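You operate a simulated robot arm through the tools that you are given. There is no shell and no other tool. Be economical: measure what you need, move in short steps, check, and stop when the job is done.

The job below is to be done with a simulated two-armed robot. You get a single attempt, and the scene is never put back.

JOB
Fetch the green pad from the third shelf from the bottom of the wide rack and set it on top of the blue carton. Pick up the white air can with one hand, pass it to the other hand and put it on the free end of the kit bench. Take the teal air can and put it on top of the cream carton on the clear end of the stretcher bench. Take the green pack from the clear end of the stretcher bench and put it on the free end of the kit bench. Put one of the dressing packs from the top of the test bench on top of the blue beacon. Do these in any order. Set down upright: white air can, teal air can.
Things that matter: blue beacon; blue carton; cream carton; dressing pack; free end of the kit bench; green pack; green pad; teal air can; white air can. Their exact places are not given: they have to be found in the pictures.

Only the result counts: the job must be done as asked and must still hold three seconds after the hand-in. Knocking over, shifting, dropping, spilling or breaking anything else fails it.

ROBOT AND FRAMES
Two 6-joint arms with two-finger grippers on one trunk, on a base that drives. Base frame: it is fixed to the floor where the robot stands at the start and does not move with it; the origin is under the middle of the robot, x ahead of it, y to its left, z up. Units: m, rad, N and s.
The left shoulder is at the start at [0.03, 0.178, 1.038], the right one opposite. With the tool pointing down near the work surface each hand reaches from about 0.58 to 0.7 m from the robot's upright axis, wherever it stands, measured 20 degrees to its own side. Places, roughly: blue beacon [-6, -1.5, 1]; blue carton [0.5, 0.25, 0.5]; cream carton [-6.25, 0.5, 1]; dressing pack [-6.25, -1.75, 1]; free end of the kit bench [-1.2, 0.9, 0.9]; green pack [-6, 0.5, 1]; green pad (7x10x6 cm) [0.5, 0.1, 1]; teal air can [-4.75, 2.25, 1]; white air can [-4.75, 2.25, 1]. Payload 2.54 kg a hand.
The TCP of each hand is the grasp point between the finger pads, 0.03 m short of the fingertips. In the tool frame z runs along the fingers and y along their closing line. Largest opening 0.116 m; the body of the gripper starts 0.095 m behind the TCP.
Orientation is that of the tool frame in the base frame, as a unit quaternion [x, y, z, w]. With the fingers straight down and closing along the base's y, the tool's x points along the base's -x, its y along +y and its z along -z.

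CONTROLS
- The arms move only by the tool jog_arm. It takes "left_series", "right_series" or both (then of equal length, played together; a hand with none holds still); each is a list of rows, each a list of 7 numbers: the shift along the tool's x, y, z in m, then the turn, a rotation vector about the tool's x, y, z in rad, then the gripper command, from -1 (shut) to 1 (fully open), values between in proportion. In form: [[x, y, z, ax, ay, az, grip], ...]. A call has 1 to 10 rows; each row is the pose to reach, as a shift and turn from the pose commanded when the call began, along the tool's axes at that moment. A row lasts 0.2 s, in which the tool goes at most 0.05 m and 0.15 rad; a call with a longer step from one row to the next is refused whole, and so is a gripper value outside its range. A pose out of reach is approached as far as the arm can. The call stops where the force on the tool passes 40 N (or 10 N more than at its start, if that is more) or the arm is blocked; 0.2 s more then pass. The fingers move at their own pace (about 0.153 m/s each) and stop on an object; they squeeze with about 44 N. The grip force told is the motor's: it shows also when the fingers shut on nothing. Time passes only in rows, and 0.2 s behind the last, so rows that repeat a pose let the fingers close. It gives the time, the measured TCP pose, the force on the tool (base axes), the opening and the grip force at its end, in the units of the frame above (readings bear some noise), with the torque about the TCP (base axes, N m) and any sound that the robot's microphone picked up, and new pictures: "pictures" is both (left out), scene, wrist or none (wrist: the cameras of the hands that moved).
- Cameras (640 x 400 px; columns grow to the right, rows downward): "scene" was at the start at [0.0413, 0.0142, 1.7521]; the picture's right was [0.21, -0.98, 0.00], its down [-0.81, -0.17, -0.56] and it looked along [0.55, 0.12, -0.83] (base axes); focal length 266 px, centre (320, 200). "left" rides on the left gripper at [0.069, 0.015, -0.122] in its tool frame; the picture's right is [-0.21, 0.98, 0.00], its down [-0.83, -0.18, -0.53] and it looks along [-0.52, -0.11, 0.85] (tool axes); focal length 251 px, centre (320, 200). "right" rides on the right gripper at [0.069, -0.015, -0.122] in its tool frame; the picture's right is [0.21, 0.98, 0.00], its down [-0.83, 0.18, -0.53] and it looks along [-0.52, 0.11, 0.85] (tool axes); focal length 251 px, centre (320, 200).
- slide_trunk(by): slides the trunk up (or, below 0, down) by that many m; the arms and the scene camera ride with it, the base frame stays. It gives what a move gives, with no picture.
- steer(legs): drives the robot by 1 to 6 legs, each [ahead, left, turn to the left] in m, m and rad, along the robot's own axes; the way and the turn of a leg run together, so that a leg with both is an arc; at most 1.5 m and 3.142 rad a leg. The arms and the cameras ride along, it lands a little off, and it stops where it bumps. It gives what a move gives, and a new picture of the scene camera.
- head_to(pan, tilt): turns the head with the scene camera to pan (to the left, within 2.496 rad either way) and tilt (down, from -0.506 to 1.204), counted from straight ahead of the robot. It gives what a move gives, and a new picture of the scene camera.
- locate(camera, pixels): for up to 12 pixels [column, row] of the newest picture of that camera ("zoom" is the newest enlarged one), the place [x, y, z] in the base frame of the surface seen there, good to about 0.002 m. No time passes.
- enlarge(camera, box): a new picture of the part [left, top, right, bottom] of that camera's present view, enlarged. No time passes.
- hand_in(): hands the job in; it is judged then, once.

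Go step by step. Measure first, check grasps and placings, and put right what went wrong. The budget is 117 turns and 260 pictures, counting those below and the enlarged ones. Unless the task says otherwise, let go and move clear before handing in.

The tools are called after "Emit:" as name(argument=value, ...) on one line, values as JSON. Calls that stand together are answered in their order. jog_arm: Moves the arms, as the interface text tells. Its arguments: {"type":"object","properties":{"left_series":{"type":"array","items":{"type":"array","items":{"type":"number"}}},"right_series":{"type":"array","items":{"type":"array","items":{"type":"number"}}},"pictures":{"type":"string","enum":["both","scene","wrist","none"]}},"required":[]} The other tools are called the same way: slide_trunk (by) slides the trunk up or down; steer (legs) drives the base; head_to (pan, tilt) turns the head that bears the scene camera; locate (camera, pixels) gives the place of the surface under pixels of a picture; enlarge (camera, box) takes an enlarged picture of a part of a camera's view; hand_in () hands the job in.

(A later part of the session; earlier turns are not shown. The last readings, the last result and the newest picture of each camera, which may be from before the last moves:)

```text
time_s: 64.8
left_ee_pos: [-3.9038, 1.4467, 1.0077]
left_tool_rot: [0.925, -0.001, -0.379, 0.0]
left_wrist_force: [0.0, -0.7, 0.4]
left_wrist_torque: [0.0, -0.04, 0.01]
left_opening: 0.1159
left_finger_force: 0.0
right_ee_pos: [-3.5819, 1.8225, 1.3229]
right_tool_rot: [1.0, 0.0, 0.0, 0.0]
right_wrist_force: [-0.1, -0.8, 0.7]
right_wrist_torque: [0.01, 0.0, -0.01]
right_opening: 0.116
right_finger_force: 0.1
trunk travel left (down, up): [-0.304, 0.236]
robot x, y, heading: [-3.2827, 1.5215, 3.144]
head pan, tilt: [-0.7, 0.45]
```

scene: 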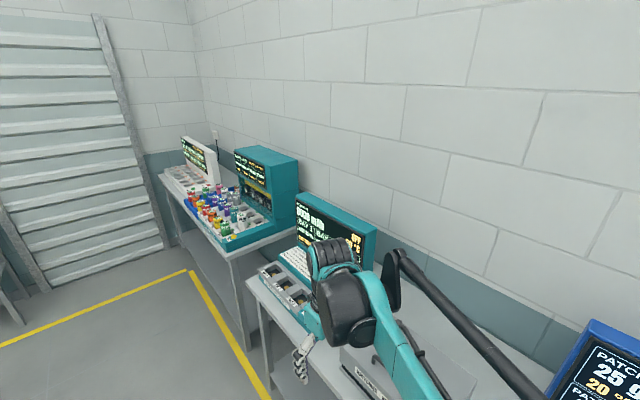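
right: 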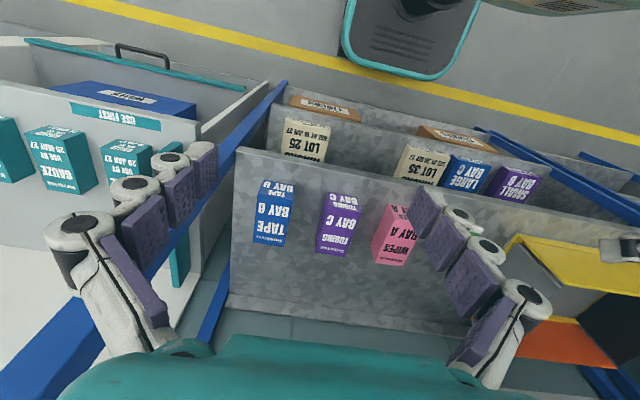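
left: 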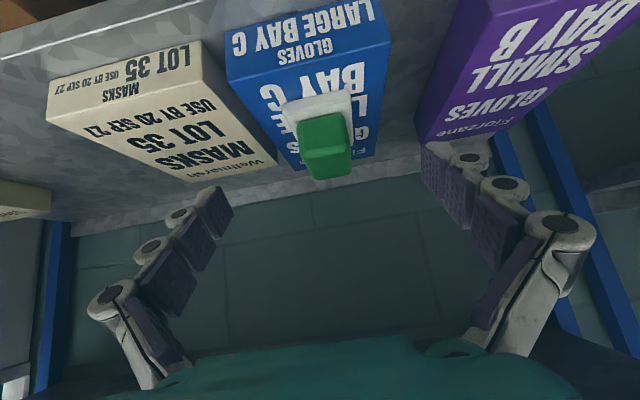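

The can rack is at about (225,215). I zoom in and measure before approaching.

Emit:
enlarge(camera="scene", box=[150, 120, 310, 260])

Emit:
locate(camera="scene", pixels=[[230, 258], [160, 178], [225, 235], [250, 212], [190, 200], [210, 205], [236, 213], [255, 170], [270, 225], [220, 250], [190, 270]])

```text
2.86 times, centred on (230, 190) of scene
```

zoom: 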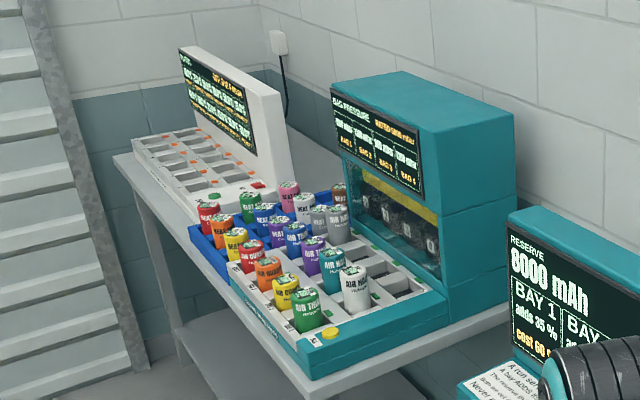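

```text
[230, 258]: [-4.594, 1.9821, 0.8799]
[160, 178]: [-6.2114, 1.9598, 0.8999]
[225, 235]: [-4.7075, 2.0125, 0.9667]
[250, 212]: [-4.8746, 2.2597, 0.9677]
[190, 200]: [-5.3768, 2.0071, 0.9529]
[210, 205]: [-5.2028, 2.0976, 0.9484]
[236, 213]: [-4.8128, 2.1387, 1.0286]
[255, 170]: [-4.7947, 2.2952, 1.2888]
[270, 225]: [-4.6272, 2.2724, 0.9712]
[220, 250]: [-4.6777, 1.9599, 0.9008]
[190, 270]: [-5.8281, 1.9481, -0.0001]
```

Teal and white cans in the nearer teal rack carry AIR labels. I drive alongside, turn to face the wall bench from a safe distance, and look.

Emit:
steer(legs=[[0.6, 0.25, 0], [0.8, 0, 0], [0, 0, -1.572]])

Emit:
head_to(pan=0.0, tilt=0.6)

```text
time_s: 76.1
left_ee_pos: [-4.7623, 1.9059, 1.0088]
left_tool_rot: [0.657, -0.651, -0.27, -0.266]
left_wrist_force: [-0.2, 0.1, 0.3]
left_wrist_torque: [-0.02, 0.0, 0.01]
left_opening: 0.116
left_finger_force: 0.1
right_ee_pos: [-4.3833, 1.5869, 1.3234]
right_tool_rot: [0.71, -0.705, 0.0, 0.0]
right_wrist_force: [-0.2, -1.1, -0.4]
right_wrist_torque: [0.02, 0.01, 0.01]
right_opening: 0.116
right_finger_force: 0.0
trunk travel left (down, up): [-0.304, 0.236]
robot x, y, heading: [-4.6848, 1.2852, 1.578]
head pan, tilt: [-0.7, 0.45]
```

scene: 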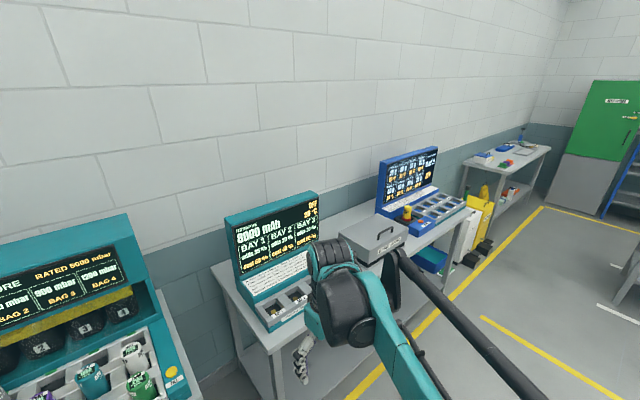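

```text
time_s: 77.1
left_ee_pos: [-4.763, 1.906, 1.0079]
left_tool_rot: [0.657, -0.652, -0.27, -0.268]
left_wrist_force: [-0.7, -0.6, -0.1]
left_wrist_torque: [0.0, 0.02, -0.06]
left_opening: 0.116
left_finger_force: 0.0
right_ee_pos: [-4.3833, 1.5872, 1.3235]
right_tool_rot: [0.71, -0.704, 0.0, 0.001]
right_wrist_force: [0.3, 0.6, 0.4]
right_wrist_torque: [0.0, 0.01, -0.02]
right_opening: 0.1157
right_finger_force: 0.1
trunk travel left (down, up): [-0.304, 0.236]
robot x, y, heading: [-4.6807, 1.2861, 1.578]
head pan, tilt: [0.0, 0.6]
```

scene: 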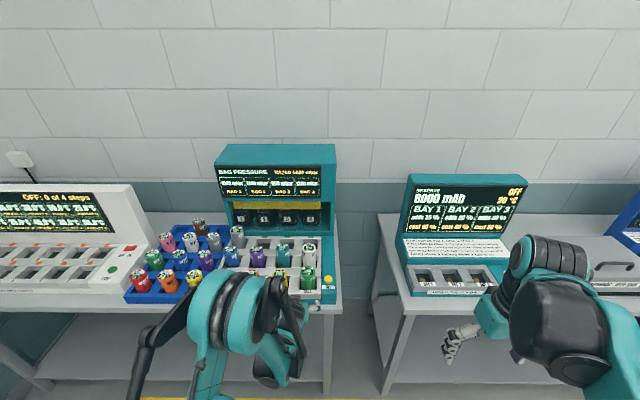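

The robot faces the can bench, with the left hand at x=-4.763. I raise the left hand and point it down to get a top view of the rack.

Emit:
jog_arm(left_series=[[-0.025, 0, -0.025, 0, 0.131, 0, 1], [-0.05, 0, -0.05, 0, 0.262, 0, 1], [-0.075, 0, -0.075, 0, 0.393, 0, 1], [-0.1, 0, -0.1, 0, 0.524, 0, 1], [-0.12, 0, -0.12, 0, 0.655, 0, 1], [-0.14, 0, -0.14, 0, 0.795, 0, 1]], pictures="both")

Emit:
enlarge(camera="scene", box=[120, 200, 350, 320])

```text
time_s: 78.5
left_ee_pos: [-4.7594, 1.9069, 1.2064]
left_tool_rot: [0.709, -0.705, 0.006, 0.008]
left_wrist_force: [0.9, -0.6, -0.3]
left_wrist_torque: [-0.02, 0.0, -0.01]
left_opening: 0.116
left_finger_force: 0.1
right_ee_pos: [-4.3835, 1.5886, 1.3217]
right_tool_rot: [0.71, -0.704, 0.0, 0.0]
right_wrist_force: [0.0, 0.0, -0.3]
right_wrist_torque: [-0.04, -0.02, -0.01]
right_opening: 0.1159
right_finger_force: 0.0
trunk travel left (down, up): [-0.304, 0.236]
robot x, y, heading: [-4.6781, 1.2843, 1.578]
head pan, tilt: [0.0, 0.6]
```

scene: 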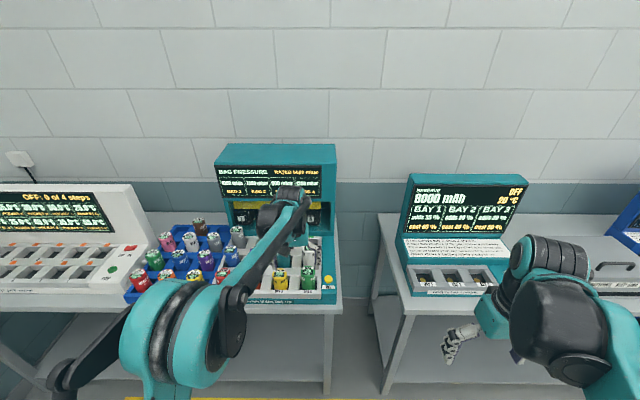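
left: 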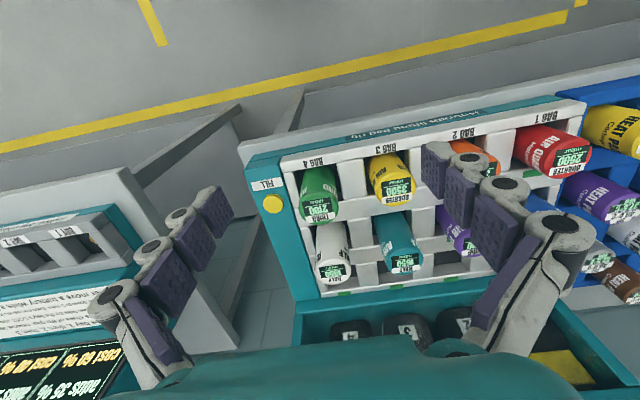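

```text
2.78 times, centred on (235, 260) of scene
```

zoom: 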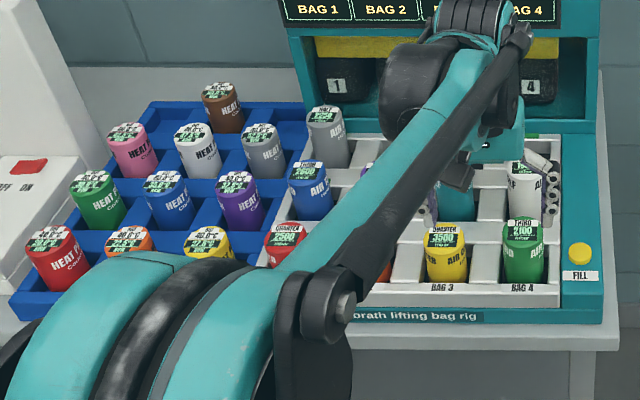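

White and teal can tops show in the left image at (333,272) and (402,263). I locate their tops, sides and neighbours.

Emit:
enlarge(camera="left", box=[240, 120, 480, 300])

Emit:
locate(camera="left", pixels=[[320, 273], [333, 265], [347, 272], [334, 281], [390, 265], [402, 257], [418, 264], [402, 272], [322, 210], [400, 192], [365, 255], [335, 240]])

```text
2.22 times, centred on (360, 210) of left
```

zoom: 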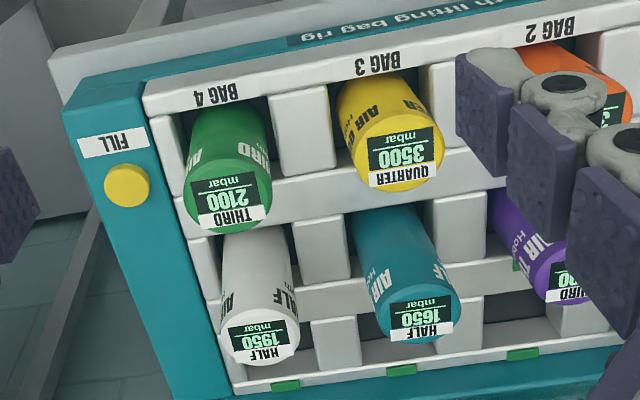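

```text
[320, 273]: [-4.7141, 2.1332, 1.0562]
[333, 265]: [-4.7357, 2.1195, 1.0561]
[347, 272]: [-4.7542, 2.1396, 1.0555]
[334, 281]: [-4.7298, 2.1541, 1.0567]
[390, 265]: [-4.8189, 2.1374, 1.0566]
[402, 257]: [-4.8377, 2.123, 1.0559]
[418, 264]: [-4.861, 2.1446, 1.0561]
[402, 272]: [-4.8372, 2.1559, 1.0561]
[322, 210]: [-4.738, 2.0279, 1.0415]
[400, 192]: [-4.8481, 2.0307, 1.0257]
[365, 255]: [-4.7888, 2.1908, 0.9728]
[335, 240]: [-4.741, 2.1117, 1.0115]
```

White can top is near (-4.734, 2.137, 1.056) and teal near (-4.839, 2.139, 1.056). I drive forward to bring the left hand above the white can and check from the wrist view.

Emit:
steer(legs=[[0.23, -0.025, -0.007]])

Emit:
jog_arm(left_series=[[0, 0, 0, 0, 0, 0, 0.5], [0, 0, 0.03, 0, 0, 0, 0.5]], pictures="wrist")

```text
time_s: 80.3
left_ee_pos: [-4.7284, 2.1397, 1.2058]
left_tool_rot: [-0.706, 0.708, -0.007, -0.006]
left_wrist_force: [0.1, 1.1, -0.9]
left_wrist_torque: [-0.03, -0.02, 0.02]
left_opening: 0.1161
left_finger_force: 0.0
right_ee_pos: [-4.3544, 1.8163, 1.3232]
right_tool_rot: [-0.706, 0.708, 0.0, 0.0]
right_wrist_force: [0.1, 0.2, -0.1]
right_wrist_torque: [0.01, 0.0, 0.02]
right_opening: 0.1161
right_finger_force: 0.1
trunk travel left (down, up): [-0.304, 0.236]
robot x, y, heading: [-4.6582, 1.5177, 1.562]
head pan, tilt: [0.0, 0.6]
```

scene: 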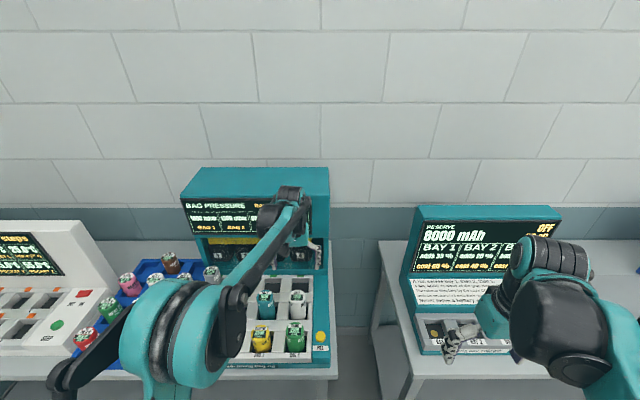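

```text
time_s: 80.9
left_ee_pos: [-4.7287, 2.1394, 1.1734]
left_tool_rot: [-0.706, 0.708, -0.006, -0.006]
left_wrist_force: [-0.2, 0.5, -0.3]
left_wrist_torque: [-0.07, -0.01, 0.02]
left_opening: 0.0867
left_finger_force: 0.0
right_ee_pos: [-4.356, 1.8181, 1.3228]
right_tool_rot: [-0.706, 0.708, -0.001, -0.001]
right_wrist_force: [-0.1, 0.9, -0.8]
right_wrist_torque: [-0.07, 0.0, 0.0]
right_opening: 0.1161
right_finger_force: 0.1
trunk travel left (down, up): [-0.304, 0.236]
robot x, y, heading: [-4.6556, 1.5162, 1.572]
head pan, tilt: [0.0, 0.6]
```

left: 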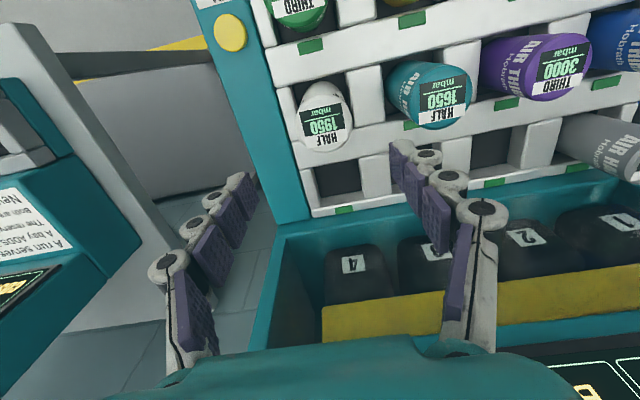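

The white can top is at about (326,128) in the left image. I locate its rim precisely.

Emit:
enlarge(camera="left", box=[280, 60, 500, 190])

Emit:
locate(camera="left", pixels=[[303, 130], [347, 125], [323, 110], [326, 148], [325, 128], [420, 105], [468, 98], [442, 84], [446, 124], [444, 102]])

```text
2.91 times, centred on (390, 125) of left
```

zoom: 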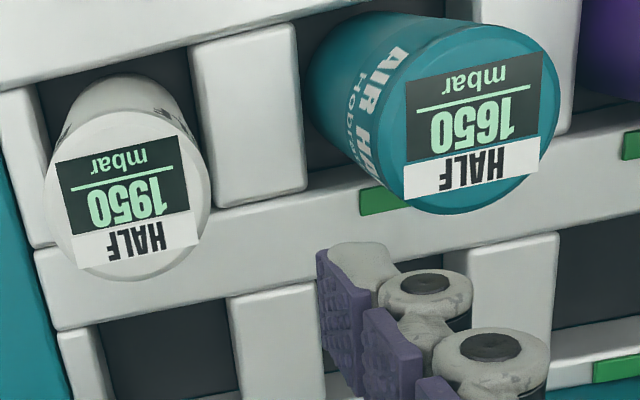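

```text
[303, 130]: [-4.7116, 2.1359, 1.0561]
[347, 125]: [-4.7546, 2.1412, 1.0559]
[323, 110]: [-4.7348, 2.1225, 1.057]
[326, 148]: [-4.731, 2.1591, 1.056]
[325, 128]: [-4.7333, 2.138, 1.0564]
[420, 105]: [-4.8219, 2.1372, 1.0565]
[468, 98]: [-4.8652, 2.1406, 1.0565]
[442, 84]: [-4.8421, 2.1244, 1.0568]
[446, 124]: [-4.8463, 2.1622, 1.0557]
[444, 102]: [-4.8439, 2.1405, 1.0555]
```

White centre is (-4.732, 2.135), diameter about 0.056. I descend to z≈1.036 with a half-open gripper and close on the top of the can.

Emit:
jog_arm(left_series=[[0.004, 0.003, 0.045, 0, 0, 0, 0.5], [0.004, 0.003, 0.09, 0, 0, 0, 0.5], [0.004, 0.003, 0.137, 0, 0, 0, 0.5], [0.004, 0.003, 0.137, 0, 0, 0, 0.5], [0.004, 0.003, 0.137, 0, 0, 0, -1], [0.004, 0.003, 0.137, 0, 0, 0, -1], [0.004, 0.003, 0.137, 0, 0, 0, -1]], pictures="wrist")

```text
time_s: 82.5
left_ee_pos: [-4.7327, 2.133, 1.0399]
left_tool_rot: [-0.706, 0.708, -0.005, -0.005]
left_wrist_force: [0.8, -1.7, 0.7]
left_wrist_torque: [-0.08, -0.01, 0.03]
left_opening: 0.0544
left_finger_force: 44.0
right_ee_pos: [-4.3559, 1.8161, 1.323]
right_tool_rot: [-0.706, 0.708, 0.0, 0.0]
right_wrist_force: [0.4, -0.1, 0.8]
right_wrist_torque: [-0.03, -0.01, 0.02]
right_opening: 0.1162
right_finger_force: 0.1
trunk travel left (down, up): [-0.304, 0.236]
robot x, y, heading: [-4.6607, 1.5161, 1.57]
head pan, tilt: [0.0, 0.6]
```

left: 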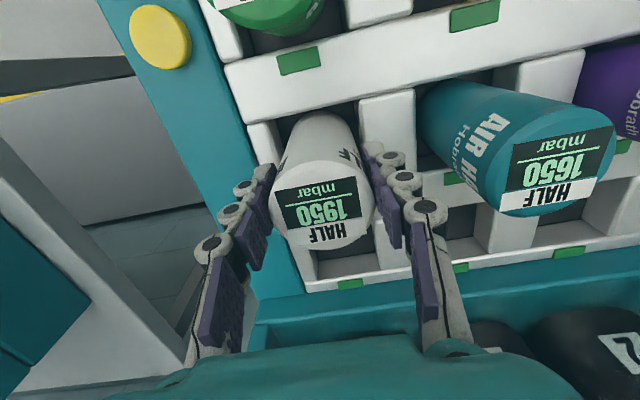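

White can is gripped. I lift straight up with the trunk and back away 0.3 m for the hand-over.

Emit:
slide_trunk(by=0.18)

Emit:
head_to(pan=0.15, tilt=0.85)

```text
time_s: 84.5
left_ee_pos: [-4.7336, 2.1327, 1.217]
left_tool_rot: [-0.705, 0.709, -0.007, -0.006]
left_wrist_force: [-0.4, 0.6, -2.9]
left_wrist_torque: [-0.03, 0.0, -0.04]
left_opening: 0.0546
left_finger_force: 43.9
right_ee_pos: [-4.3562, 1.815, 1.5036]
right_tool_rot: [-0.706, 0.708, 0.0, 0.0]
right_wrist_force: [0.6, 0.7, 0.3]
right_wrist_torque: [0.0, -0.02, 0.0]
right_opening: 0.1163
right_finger_force: 0.1
trunk travel left (down, up): [-0.484, 0.056]
robot x, y, heading: [-4.6584, 1.5197, 1.57]
head pan, tilt: [0.0, 0.6]
```

```text
time_s: 85.2
left_ee_pos: [-4.7344, 2.1323, 1.2196]
left_tool_rot: [-0.706, 0.708, -0.006, -0.005]
left_wrist_force: [0.3, -0.3, -2.2]
left_wrist_torque: [-0.02, 0.01, -0.02]
left_opening: 0.0545
left_finger_force: 43.8
right_ee_pos: [-4.3559, 1.8151, 1.503]
right_tool_rot: [-0.706, 0.709, 0.0, 0.0]
right_wrist_force: [1.1, 0.4, -0.5]
right_wrist_torque: [-0.02, 0.0, 0.03]
right_opening: 0.1161
right_finger_force: 0.0
trunk travel left (down, up): [-0.484, 0.056]
robot x, y, heading: [-4.6562, 1.5184, 1.568]
head pan, tilt: [0.15, 0.85]
```

scene: 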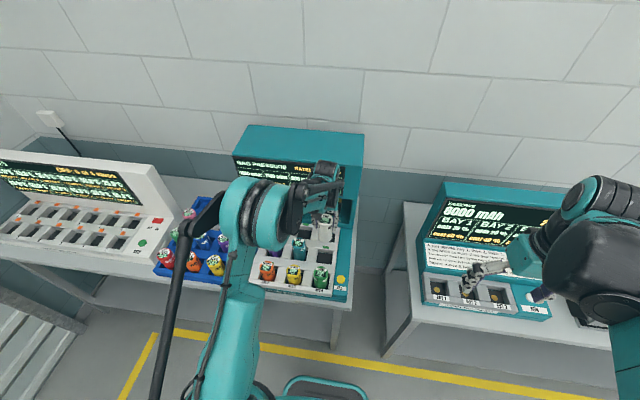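

The can shows at about (322,232). I zoom to see its bottom before moving away.

Emit:
enlarge(camera="scene", box=[270, 150, 380, 300])

Emit:
steer(legs=[[-0.35, 0, 0]])

```text
2.67 times, centred on (325, 225) of scene
```

zoom: 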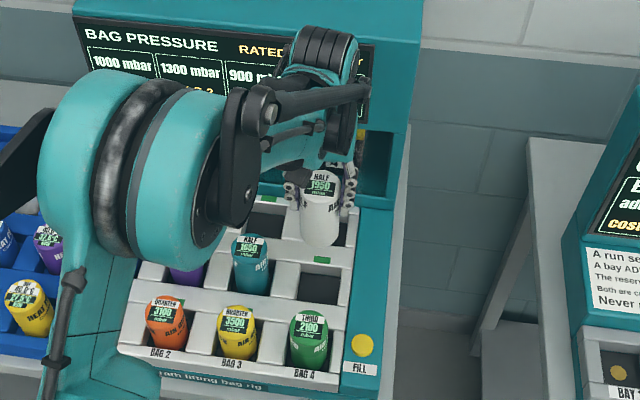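

```text
time_s: 87.5
left_ee_pos: [-4.7342, 1.7808, 1.2178]
left_tool_rot: [-0.705, 0.709, -0.007, -0.006]
left_wrist_force: [-0.5, 0.5, -1.8]
left_wrist_torque: [0.0, -0.01, -0.01]
left_opening: 0.0545
left_finger_force: 44.2
right_ee_pos: [-4.357, 1.4636, 1.5036]
right_tool_rot: [-0.706, 0.709, 0.0, 0.0]
right_wrist_force: [-0.1, 0.0, 0.9]
right_wrist_torque: [0.02, -0.02, 0.01]
right_opening: 0.116
right_finger_force: 0.0
trunk travel left (down, up): [-0.484, 0.056]
robot x, y, heading: [-4.6602, 1.165, 1.563]
head pan, tilt: [0.15, 0.85]
```

scene: 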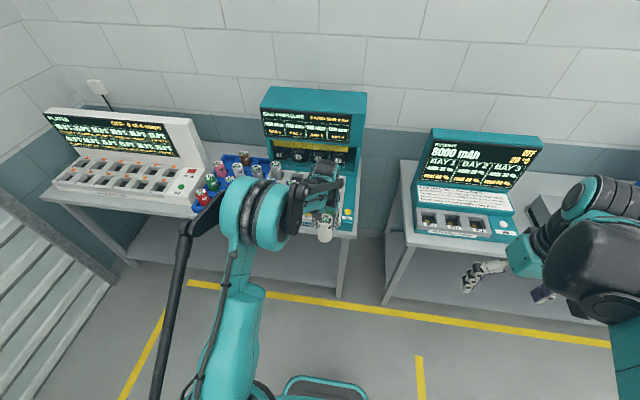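

The can came out cleanly. I measure its length in a close-up.

Emit:
enlarge(camera="scene", box=[290, 170, 360, 250])

Emit:
locate(camera="scene", pixels=[[325, 241], [325, 239], [325, 232], [325, 220], [325, 213], [320, 232], [330, 232]])

```text
5.00 times, centred on (325, 210) of scene
```

zoom: 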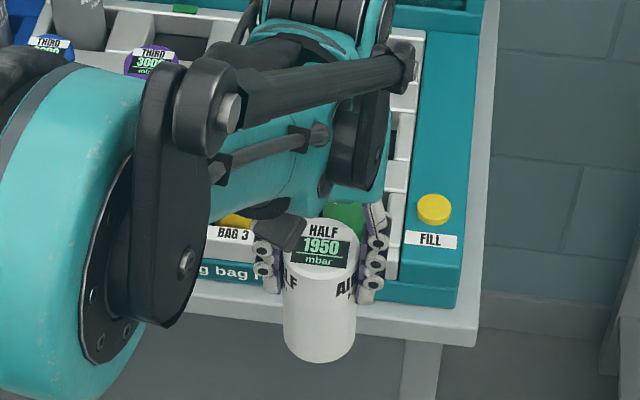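

```text
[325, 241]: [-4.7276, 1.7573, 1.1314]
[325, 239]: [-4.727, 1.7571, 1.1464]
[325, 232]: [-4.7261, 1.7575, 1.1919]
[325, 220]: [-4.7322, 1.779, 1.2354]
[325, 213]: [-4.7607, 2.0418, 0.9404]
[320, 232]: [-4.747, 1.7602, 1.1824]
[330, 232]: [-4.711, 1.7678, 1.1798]
```

The can spans z≈1.128–1.235, held near the top. I shift it slightly to the right and bring the right hand, pitched and yawed, to a pre-grasp behind its lower half.

Emit:
jog_arm(left_series=[[0, -0.01, 0, 0, 0, 0, -1], [0, -0.02, 0, 0, 0, 0, -1], [0, -0.03, 0, 0, 0, 0, -1], [0, -0.04, 0, 0, 0, 0, -1], [0, -0.05, 0, 0, 0, 0, -1], [0, -0.06, 0, 0, 0, 0, -1], [0, -0.07, 0, 0, 0, 0, -1], [0, -0.08, 0, 0, 0, 0, -1], [0, -0.09, 0, 0, 0, 0, -1], [0, -0.1, 0, 0, 0, 0, -1]], right_series=[[-0.0194, 0.0211, 0.0267, -0.0262, -0.1025, -0.0453, 1], [-0.0388, 0.0422, 0.0534, -0.0523, -0.2049, -0.0906, 1], [-0.0582, 0.0633, 0.0801, -0.0785, -0.3074, -0.1359, 1], [-0.0776, 0.0844, 0.1068, -0.1046, -0.4098, -0.1812, 1], [-0.097, 0.1055, 0.1335, -0.1308, -0.5123, -0.2265, 1], [-0.1164, 0.1266, 0.1602, -0.157, -0.6148, -0.2718, 1], [-0.1358, 0.1477, 0.1869, -0.1831, -0.7172, -0.3171, 1], [-0.1552, 0.1688, 0.2136, -0.2093, -0.8197, -0.3624, 1], [-0.1746, 0.1899, 0.2403, -0.2354, -0.9221, -0.4077, 1], [-0.194, 0.211, 0.267, -0.2616, -1.0246, -0.453, 1]], pictures="both")

```text
time_s: 89.7
left_ee_pos: [-4.633, 1.7812, 1.2171]
left_tool_rot: [-0.705, 0.709, -0.006, -0.007]
left_wrist_force: [-0.5, 0.5, -2.2]
left_wrist_torque: [-0.09, 0.04, 0.01]
left_opening: 0.0548
left_finger_force: 43.8
right_ee_pos: [-4.566, 1.698, 1.3175]
right_tool_rot: [0.745, -0.444, -0.429, -0.254]
right_wrist_force: [0.2, 0.4, -0.2]
right_wrist_torque: [0.02, 0.0, 0.04]
right_opening: 0.1159
right_finger_force: 0.0
right hand out of reach, approached as far as the arm can: row 8, 9, 10
trunk travel left (down, up): [-0.484, 0.056]
robot x, y, heading: [-4.6573, 1.1642, 1.561]
head pan, tilt: [0.15, 0.85]
```

scene: 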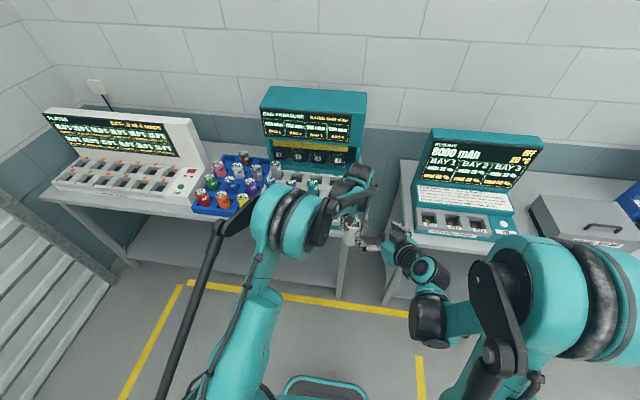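
right: 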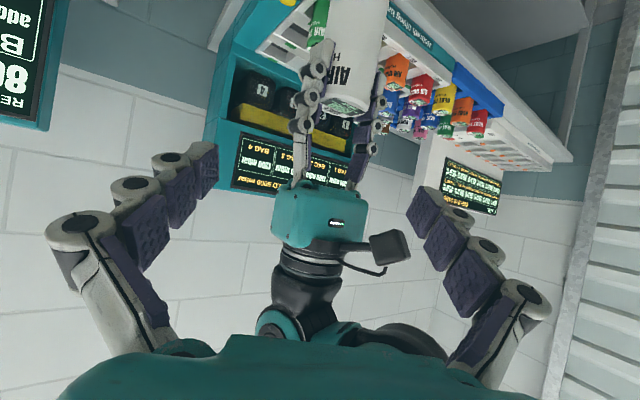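
left: 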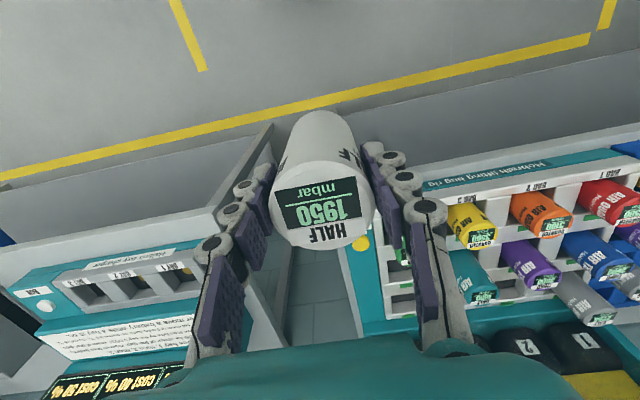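

The right hand reached its inner limit at z 1.3175. I move the can forward and up, and bring the right hand to the matching pre-grasp.

Emit:
jog_arm(left_series=[[-0.033, 0, -0.027, 0, 0, 0, -1], [-0.066, 0, -0.054, 0, 0, 0, -1], [-0.1, 0, -0.08, 0, 0, 0, -1], [-0.1, 0, -0.08, 0, 0, 0, -1]], right_series=[[-0.009, -0.009, 0.015, 0, 0, 0, 1], [-0.018, -0.018, 0.03, 0, 0, 0, 1], [-0.026, -0.0275, 0.0448, 0, 0, 0, 1], [-0.026, -0.0275, 0.0448, 0, 0, 0, 1]], pictures="both")

```text
time_s: 90.7
left_ee_pos: [-4.6353, 1.8814, 1.2968]
left_tool_rot: [-0.705, 0.709, -0.006, -0.005]
left_wrist_force: [0.8, -0.1, -2.4]
left_wrist_torque: [0.01, -0.01, 0.03]
left_opening: 0.0546
left_finger_force: 44.1
right_ee_pos: [-4.5681, 1.7538, 1.3218]
right_tool_rot: [0.744, -0.444, -0.429, -0.257]
right_wrist_force: [0.8, 0.0, 0.1]
right_wrist_torque: [0.0, -0.01, -0.01]
right_opening: 0.1163
right_finger_force: 0.0
trunk travel left (down, up): [-0.484, 0.056]
robot x, y, heading: [-4.6583, 1.1604, 1.563]
head pan, tilt: [0.15, 0.85]
```

scene: 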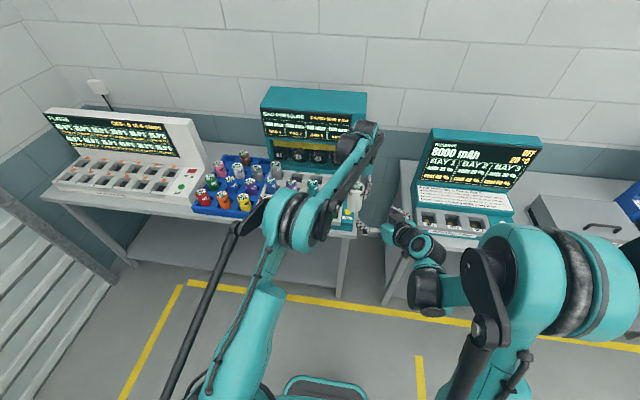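
right: 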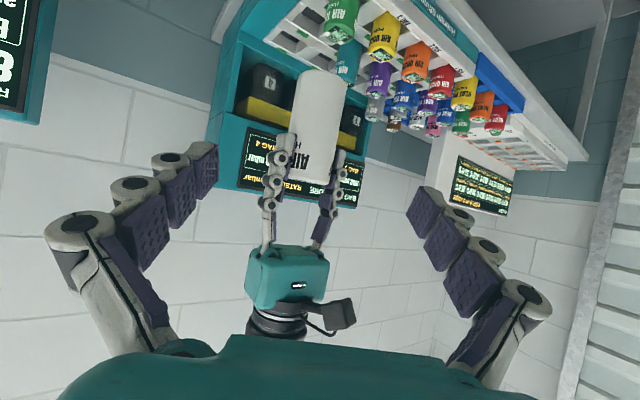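
left: 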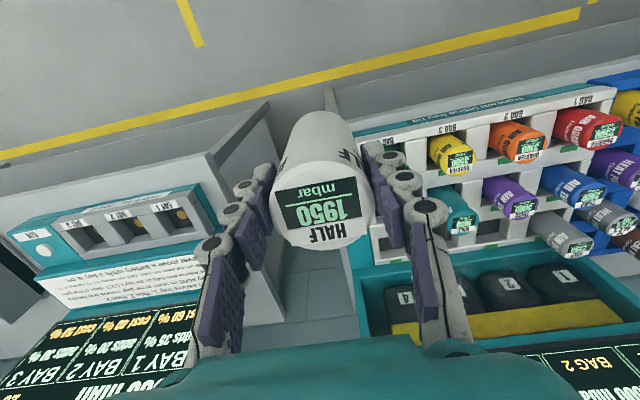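

The right hand is aligned with the can, about 0.17 m ahead along its fingers. I advance without closing and check.

Emit:
jog_arm(right_series=[[0.0025, -0.003, 0.045, 0, 0, 0, 1], [0.0025, -0.003, 0.09, 0, 0, 0, 1], [0.0025, -0.003, 0.135, 0, 0, 0, 1], [0.0025, -0.003, 0.169, 0, 0, 0, 1], [0.0025, -0.003, 0.169, 0, 0, 0, 1]], pictures="both")

Emit:
enlarge(camera="scene", box=[300, 160, 430, 270])

```text
time_s: 91.9
left_ee_pos: [-4.6344, 1.8812, 1.2972]
left_tool_rot: [-0.705, 0.709, -0.006, -0.007]
left_wrist_force: [0.3, -0.1, -1.5]
left_wrist_torque: [0.02, -0.01, -0.04]
left_opening: 0.0547
left_finger_force: 44.0
right_ee_pos: [-4.6351, 1.8827, 1.2351]
right_tool_rot: [0.744, -0.445, -0.429, -0.256]
right_wrist_force: [0.4, 0.6, 0.5]
right_wrist_torque: [0.0, 0.01, 0.02]
right_opening: 0.116
right_finger_force: 0.0
trunk travel left (down, up): [-0.484, 0.056]
robot x, y, heading: [-4.656, 1.164, 1.559]
head pan, tilt: [0.15, 0.85]
```

scene: 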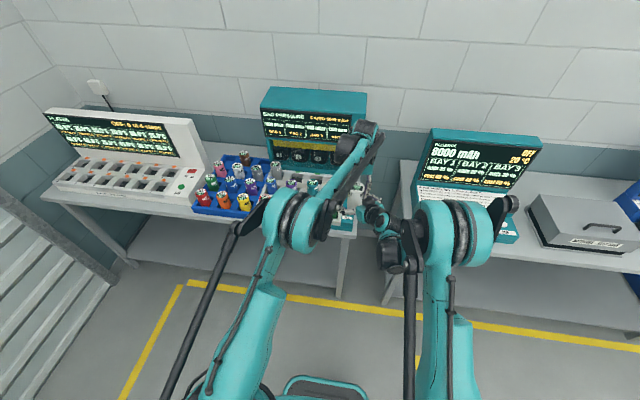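
right: 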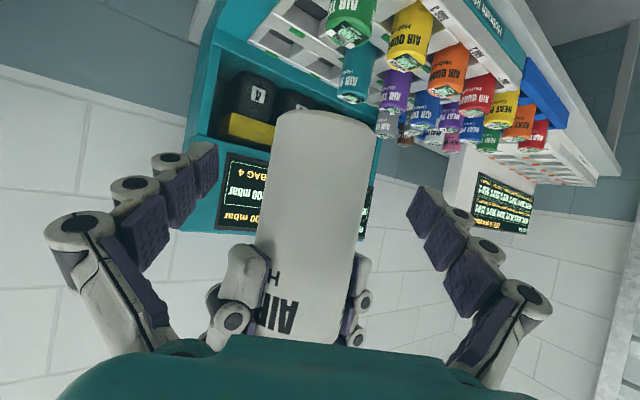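

```text
3.64 times, centred on (365, 215) of scene
```

zoom: 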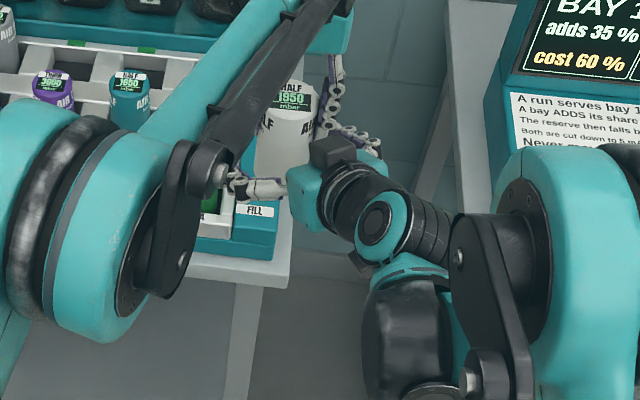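

The can lies between the right fingers with no contact. I close the right hand while the left still holds.

Emit:
jog_arm(right_series=[[0, 0, 0, 0, 0, 0, -1], [0, 0, 0, 0, 0, 0, -1], [0, 0, 0, 0, 0, 0, -1], [0, 0, 0, 0, 0, 0, -1]], pictures="wrist")

```text
time_s: 92.9
left_ee_pos: [-4.6359, 1.8809, 1.2971]
left_tool_rot: [-0.706, 0.709, -0.006, -0.007]
left_wrist_force: [-14.1, -0.6, -4.5]
left_wrist_torque: [-0.11, 0.65, 0.19]
left_opening: 0.0545
left_finger_force: 44.5
right_ee_pos: [-4.6344, 1.8836, 1.2349]
right_tool_rot: [0.743, -0.445, -0.429, -0.257]
right_wrist_force: [13.8, 0.5, 2.3]
right_wrist_torque: [0.06, 0.28, -0.17]
right_opening: 0.0535
right_finger_force: 44.2
trunk travel left (down, up): [-0.484, 0.056]
robot x, y, heading: [-4.6583, 1.1644, 1.568]
head pan, tilt: [0.15, 0.85]
```

right: 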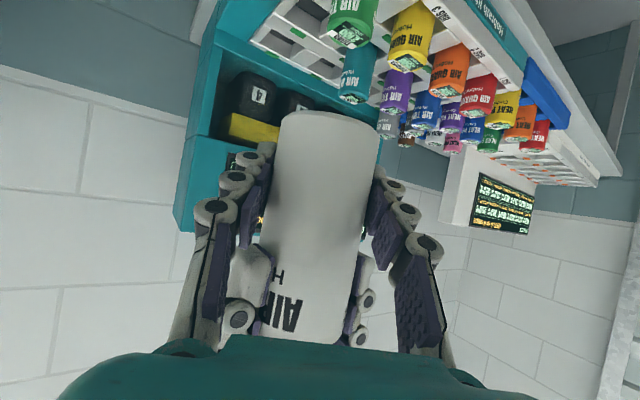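

Both hands hold the can. I release the left and raise it clear.

Emit:
jog_arm(left_series=[[0, 0, 0, 0, 0, 0, 0.0], [0, 0, 0, 0, 0, 0, 0.5], [0, 0, -0.04, 0, 0, 0, 0.5], [0, 0, -0.085, 0, 0, 0, 0.5], [0, 0, -0.1, 0, 0, 0, 0.5]], pictures="both")

```text
time_s: 94.1
left_ee_pos: [-4.6342, 1.8829, 1.3977]
left_tool_rot: [-0.705, 0.71, -0.006, -0.006]
left_wrist_force: [-0.3, -0.3, -1.3]
left_wrist_torque: [0.0, 0.0, -0.01]
left_opening: 0.0869
left_finger_force: 0.1
right_ee_pos: [-4.6361, 1.8829, 1.2349]
right_tool_rot: [0.744, -0.444, -0.43, -0.256]
right_wrist_force: [-0.3, 0.2, -0.6]
right_wrist_torque: [-0.02, 0.01, -0.01]
right_opening: 0.0533
right_finger_force: 44.1
trunk travel left (down, up): [-0.484, 0.056]
robot x, y, heading: [-4.6608, 1.1638, 1.565]
head pan, tilt: [0.15, 0.85]
```

scene: 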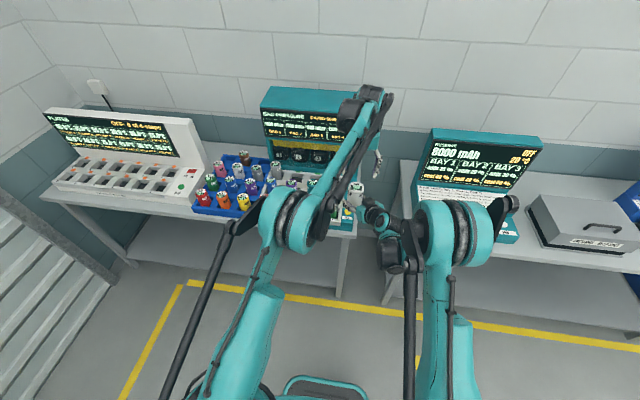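
left: 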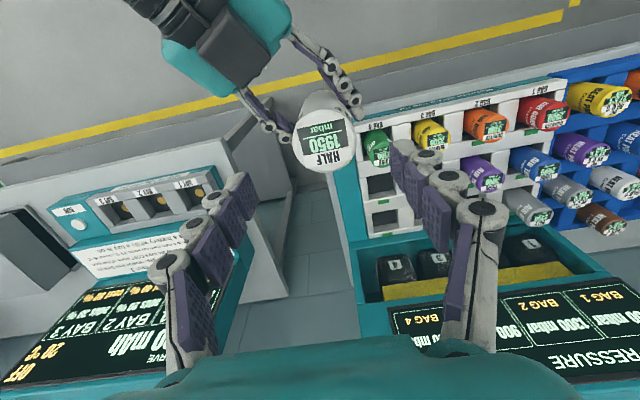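

The white can is now in the right hand. I separate the hands: right with the can to the right and back, left over toward the teal can's line.

Emit:
jog_arm(left_series=[[0.01, 0.045, 0, 0, 0, 0, 0.5], [0.02, 0.09, 0, 0, 0, 0, 0.5], [0.04, 0.13, 0, 0, 0, 0, 0.5], [0.06, 0.17, 0, 0, 0, 0, 0.5], [0.08, 0.2, 0.02, 0, 0, 0, 0.5], [0.1, 0.21, 0.06, 0, 0, 0, 0.5], [0.1, 0.21, 0.1, 0, 0, 0, 0.5], [0.1, 0.21, 0.14, 0, 0, 0, 0.5]], right_series=[[0.008, -0.015, -0.04, 0, 0, 0, -1], [0.016, -0.031, -0.08, 0, 0, 0, -1], [0.023, -0.046, -0.12, 0, 0, 0, -1], [0.031, -0.062, -0.16, 0, 0, 0, -1], [0.038, -0.077, -0.2, 0, 0, 0, -1], [0.046, -0.093, -0.24, 0, 0, 0, -1], [0.054, -0.108, -0.27, 0, 0, 0, -1], [0.061, -0.1235, -0.3058, 0, 0, 0, -1]], pictures="both")

```text
time_s: 95.9
left_ee_pos: [-4.8435, 1.7827, 1.2556]
left_tool_rot: [-0.706, 0.708, -0.005, -0.006]
left_wrist_force: [-0.4, 0.0, 0.0]
left_wrist_torque: [-0.02, 0.01, -0.03]
left_opening: 0.0868
left_finger_force: 0.0
right_ee_pos: [-4.3823, 1.6807, 1.3338]
right_tool_rot: [0.744, -0.444, -0.429, -0.256]
right_wrist_force: [-0.2, -0.9, -3.0]
right_wrist_torque: [0.0, 0.03, 0.03]
right_opening: 0.0534
right_finger_force: 43.6
trunk travel left (down, up): [-0.484, 0.056]
robot x, y, heading: [-4.6574, 1.165, 1.566]
head pan, tilt: [0.15, 0.85]
```

scene: 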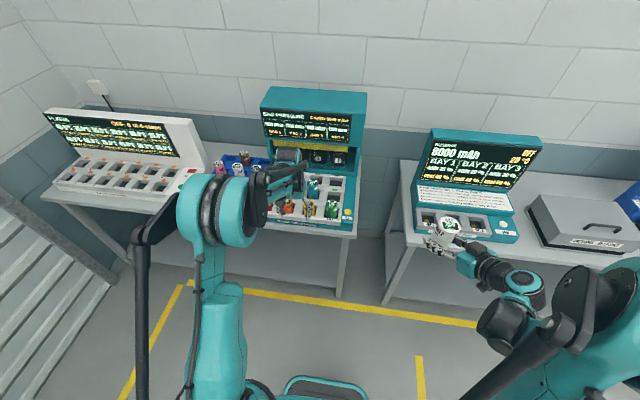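
right: 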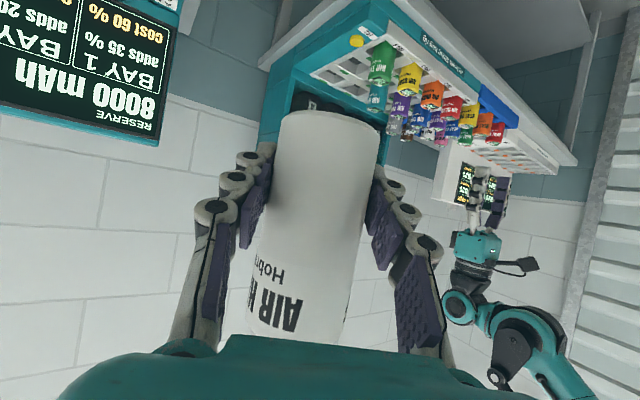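
left: 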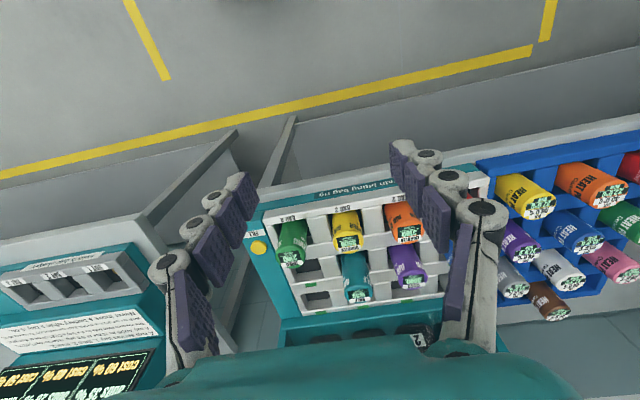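

I check the charger's height where the right hand will pass, then drive forward so the left hand is over the teal can.

Emit:
locate(camera="scene", pixels=[[434, 130], [540, 140], [420, 200], [510, 215], [314, 178], [314, 190]])

Emit:
steer(legs=[[0.354, 0, 0.005]])

Emit:
enlarge(camera="left", box=[260, 60, 480, 190])

```text
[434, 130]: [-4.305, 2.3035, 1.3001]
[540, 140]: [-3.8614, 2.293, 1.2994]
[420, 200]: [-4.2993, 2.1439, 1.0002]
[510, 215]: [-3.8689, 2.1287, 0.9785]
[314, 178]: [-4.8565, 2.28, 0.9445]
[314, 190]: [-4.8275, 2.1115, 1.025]
```

```text
time_s: 98.2
left_ee_pos: [-4.8409, 2.1336, 1.2562]
left_tool_rot: [-0.705, 0.71, -0.005, -0.006]
left_wrist_force: [-0.2, 0.0, 0.1]
left_wrist_torque: [0.01, -0.01, -0.02]
left_opening: 0.0868
left_finger_force: 0.0
right_ee_pos: [-4.3786, 2.0336, 1.3337]
right_tool_rot: [0.743, -0.444, -0.43, -0.257]
right_wrist_force: [0.0, -0.2, -1.1]
right_wrist_torque: [0.01, -0.01, 0.01]
right_opening: 0.0535
right_finger_force: 44.1
trunk travel left (down, up): [-0.484, 0.056]
robot x, y, heading: [-4.6577, 1.5172, 1.562]
head pan, tilt: [0.15, 0.85]
```

scene: 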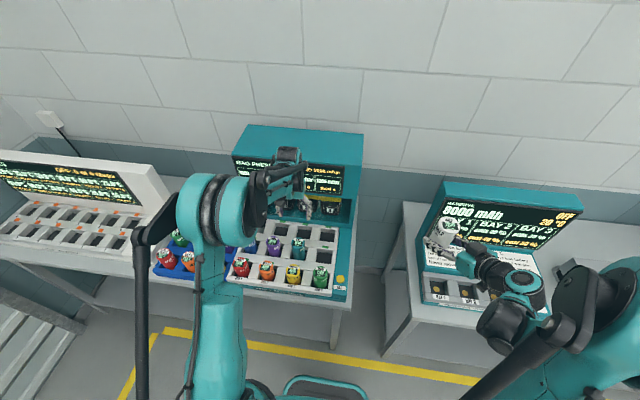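

```text
2.91 times, centred on (370, 125) of left
```

zoom: 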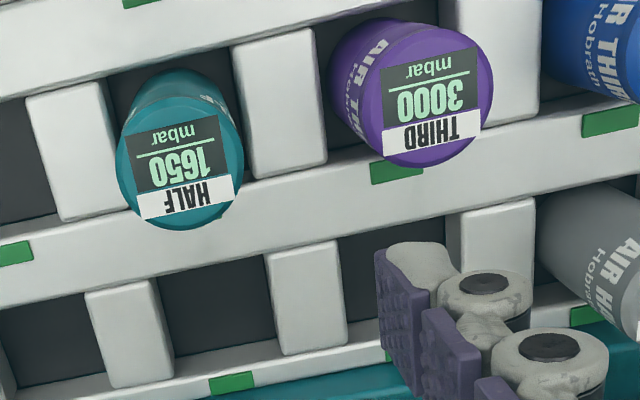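

I locate the teal can's top rim in the zoom.

Emit:
locate(camera="zoom", pixels=[[180, 162], [122, 165], [238, 155], [180, 106], [183, 224]])

```text
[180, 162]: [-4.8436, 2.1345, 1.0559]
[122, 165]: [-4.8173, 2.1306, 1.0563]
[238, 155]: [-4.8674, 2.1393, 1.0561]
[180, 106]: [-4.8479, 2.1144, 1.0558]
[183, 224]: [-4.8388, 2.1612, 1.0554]
```

Teal centre is (-4.8425, 2.137). I lower the trunk 0.15 and then the hand to z≈1.022, close, and check.

Emit:
slide_trunk(by=-0.15)

Emit:
jog_arm(left_series=[[-0.003, 0.002, 0.04, 0, 0, 0, 0.5], [-0.003, 0.002, 0.084, 0, 0, 0, 0.5], [-0.003, 0.002, 0.084, 0, 0, 0, 0.5], [-0.003, 0.002, 0.084, 0, 0, 0, -1], [-0.003, 0.002, 0.084, 0, 0, 0, -1], [-0.003, 0.002, 0.084, 0, 0, 0, -1]], pictures="wrist")

```text
time_s: 100.0
left_ee_pos: [-4.8406, 2.1348, 1.1061]
left_tool_rot: [-0.705, 0.709, -0.006, -0.005]
left_wrist_force: [1.3, 0.1, -0.7]
left_wrist_torque: [0.01, -0.03, -0.03]
left_opening: 0.087
left_finger_force: 0.1
right_ee_pos: [-4.3791, 2.0333, 1.1828]
right_tool_rot: [0.744, -0.444, -0.429, -0.256]
right_wrist_force: [-0.7, -0.6, -2.3]
right_wrist_torque: [0.03, 0.03, 0.01]
right_opening: 0.0537
right_finger_force: 44.0
trunk travel left (down, up): [-0.334, 0.206]
robot x, y, heading: [-4.6537, 1.5134, 1.562]
head pan, tilt: [0.15, 0.85]
```

```text
time_s: 101.4
left_ee_pos: [-4.8436, 2.1359, 1.0208]
left_tool_rot: [-0.705, 0.709, -0.005, -0.006]
left_wrist_force: [1.0, -0.9, 3.4]
left_wrist_torque: [-0.13, 0.03, 0.03]
left_opening: 0.0547
left_finger_force: 44.2
right_ee_pos: [-4.3788, 2.032, 1.1824]
right_tool_rot: [0.743, -0.444, -0.43, -0.256]
right_wrist_force: [0.0, -0.5, -1.6]
right_wrist_torque: [-0.01, -0.01, 0.05]
right_opening: 0.0537
right_finger_force: 43.7
trunk travel left (down, up): [-0.334, 0.206]
robot x, y, heading: [-4.6581, 1.521, 1.564]
head pan, tilt: [0.15, 0.85]
```

left: 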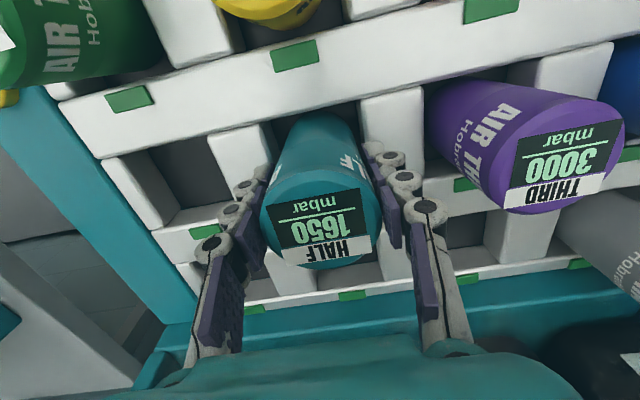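

Teal can gripped. I lift it, back away, turn to face -x and move toward the stretcher bench.

Emit:
slide_trunk(by=0.2)

Emit:
steer(legs=[[-0.4, 0, 0], [0, 0, 1.573], [0.4, 0.45, 0]])

Emit:
head_to(pan=0.1, tilt=0.6)

```text
time_s: 103.5
left_ee_pos: [-4.843, 2.1363, 1.2214]
left_tool_rot: [-0.704, 0.71, -0.006, -0.006]
left_wrist_force: [-0.7, 0.4, -2.5]
left_wrist_torque: [0.04, 0.01, -0.03]
left_opening: 0.0547
left_finger_force: 43.3
right_ee_pos: [-4.3786, 2.0327, 1.3828]
right_tool_rot: [0.743, -0.445, -0.429, -0.257]
right_wrist_force: [0.1, -1.0, -1.7]
right_wrist_torque: [0.01, -0.03, -0.02]
right_opening: 0.0533
right_finger_force: 43.5
trunk travel left (down, up): [-0.534, 0.006]
robot x, y, heading: [-4.6531, 1.5186, 1.559]
head pan, tilt: [0.15, 0.85]
```

```text
time_s: 112.9
left_ee_pos: [-5.6707, 0.4671, 1.2212]
left_tool_rot: [1.0, 0.004, 0.009, 0.001]
left_wrist_force: [1.1, 0.2, -2.1]
left_wrist_torque: [0.01, 0.0, -0.02]
left_opening: 0.0547
left_finger_force: 44.0
right_ee_pos: [-5.5744, 0.9318, 1.3837]
right_tool_rot: [0.839, 0.215, -0.484, 0.124]
right_wrist_force: [-0.3, -0.1, -1.9]
right_wrist_torque: [0.0, 0.0, 0.01]
right_opening: 0.0536
right_finger_force: 44.1
trunk travel left (down, up): [-0.534, 0.006]
robot x, y, heading: [-5.0555, 0.6635, -3.139]
head pan, tilt: [0.15, 0.85]
```

scene: 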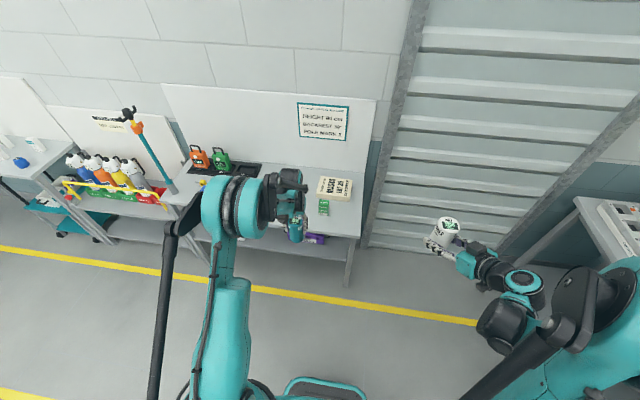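

```text
time_s: 113.7
left_ee_pos: [-5.6706, 0.4654, 1.2205]
left_tool_rot: [1.0, 0.003, 0.009, 0.0]
left_wrist_force: [0.4, 0.0, -2.2]
left_wrist_torque: [0.02, 0.02, 0.01]
left_opening: 0.0546
left_finger_force: 44.1
right_ee_pos: [-5.5739, 0.9325, 1.3825]
right_tool_rot: [0.839, 0.217, -0.484, 0.125]
right_wrist_force: [0.1, 0.5, -2.8]
right_wrist_torque: [0.03, -0.01, 0.01]
right_opening: 0.0535
right_finger_force: 43.6
trunk travel left (down, up): [-0.534, 0.006]
robot x, y, heading: [-5.0531, 0.6622, -3.132]
head pan, tilt: [0.099, 0.6]
```

scene: 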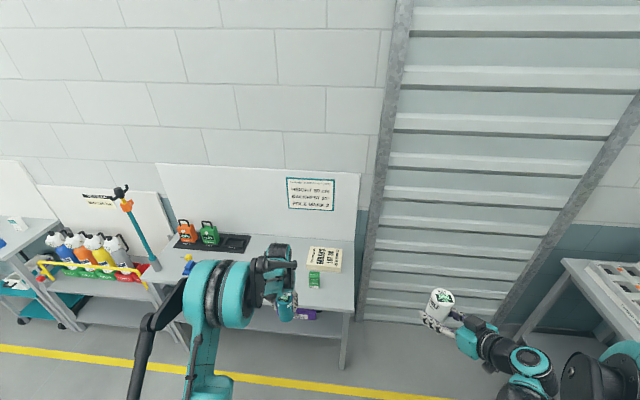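

The cream carton is at (324,258) and the green pack at (314,279), both on the stretcher bench. I zoom and measure.

Emit:
enlarge(camera="scene", box=[260, 220, 370, 310])

Emit:
locate(camera="scene", pixels=[[310, 248], [340, 250], [337, 270], [308, 265], [325, 258], [309, 272], [319, 273], [318, 287], [309, 286], [345, 285], [350, 310], [330, 295]])

```text
4.44 times, centred on (315, 265) of scene
```

zoom: 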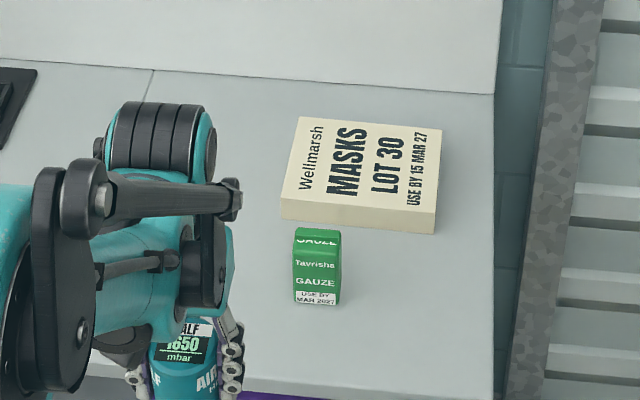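

```text
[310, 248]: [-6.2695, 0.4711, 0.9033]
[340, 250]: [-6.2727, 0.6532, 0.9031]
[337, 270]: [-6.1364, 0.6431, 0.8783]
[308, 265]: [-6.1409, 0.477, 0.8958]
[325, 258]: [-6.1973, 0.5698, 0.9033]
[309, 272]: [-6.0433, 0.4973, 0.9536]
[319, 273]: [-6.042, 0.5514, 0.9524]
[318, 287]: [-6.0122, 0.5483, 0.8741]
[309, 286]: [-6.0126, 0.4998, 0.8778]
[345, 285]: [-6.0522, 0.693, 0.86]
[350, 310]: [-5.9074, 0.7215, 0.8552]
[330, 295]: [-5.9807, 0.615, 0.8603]
```

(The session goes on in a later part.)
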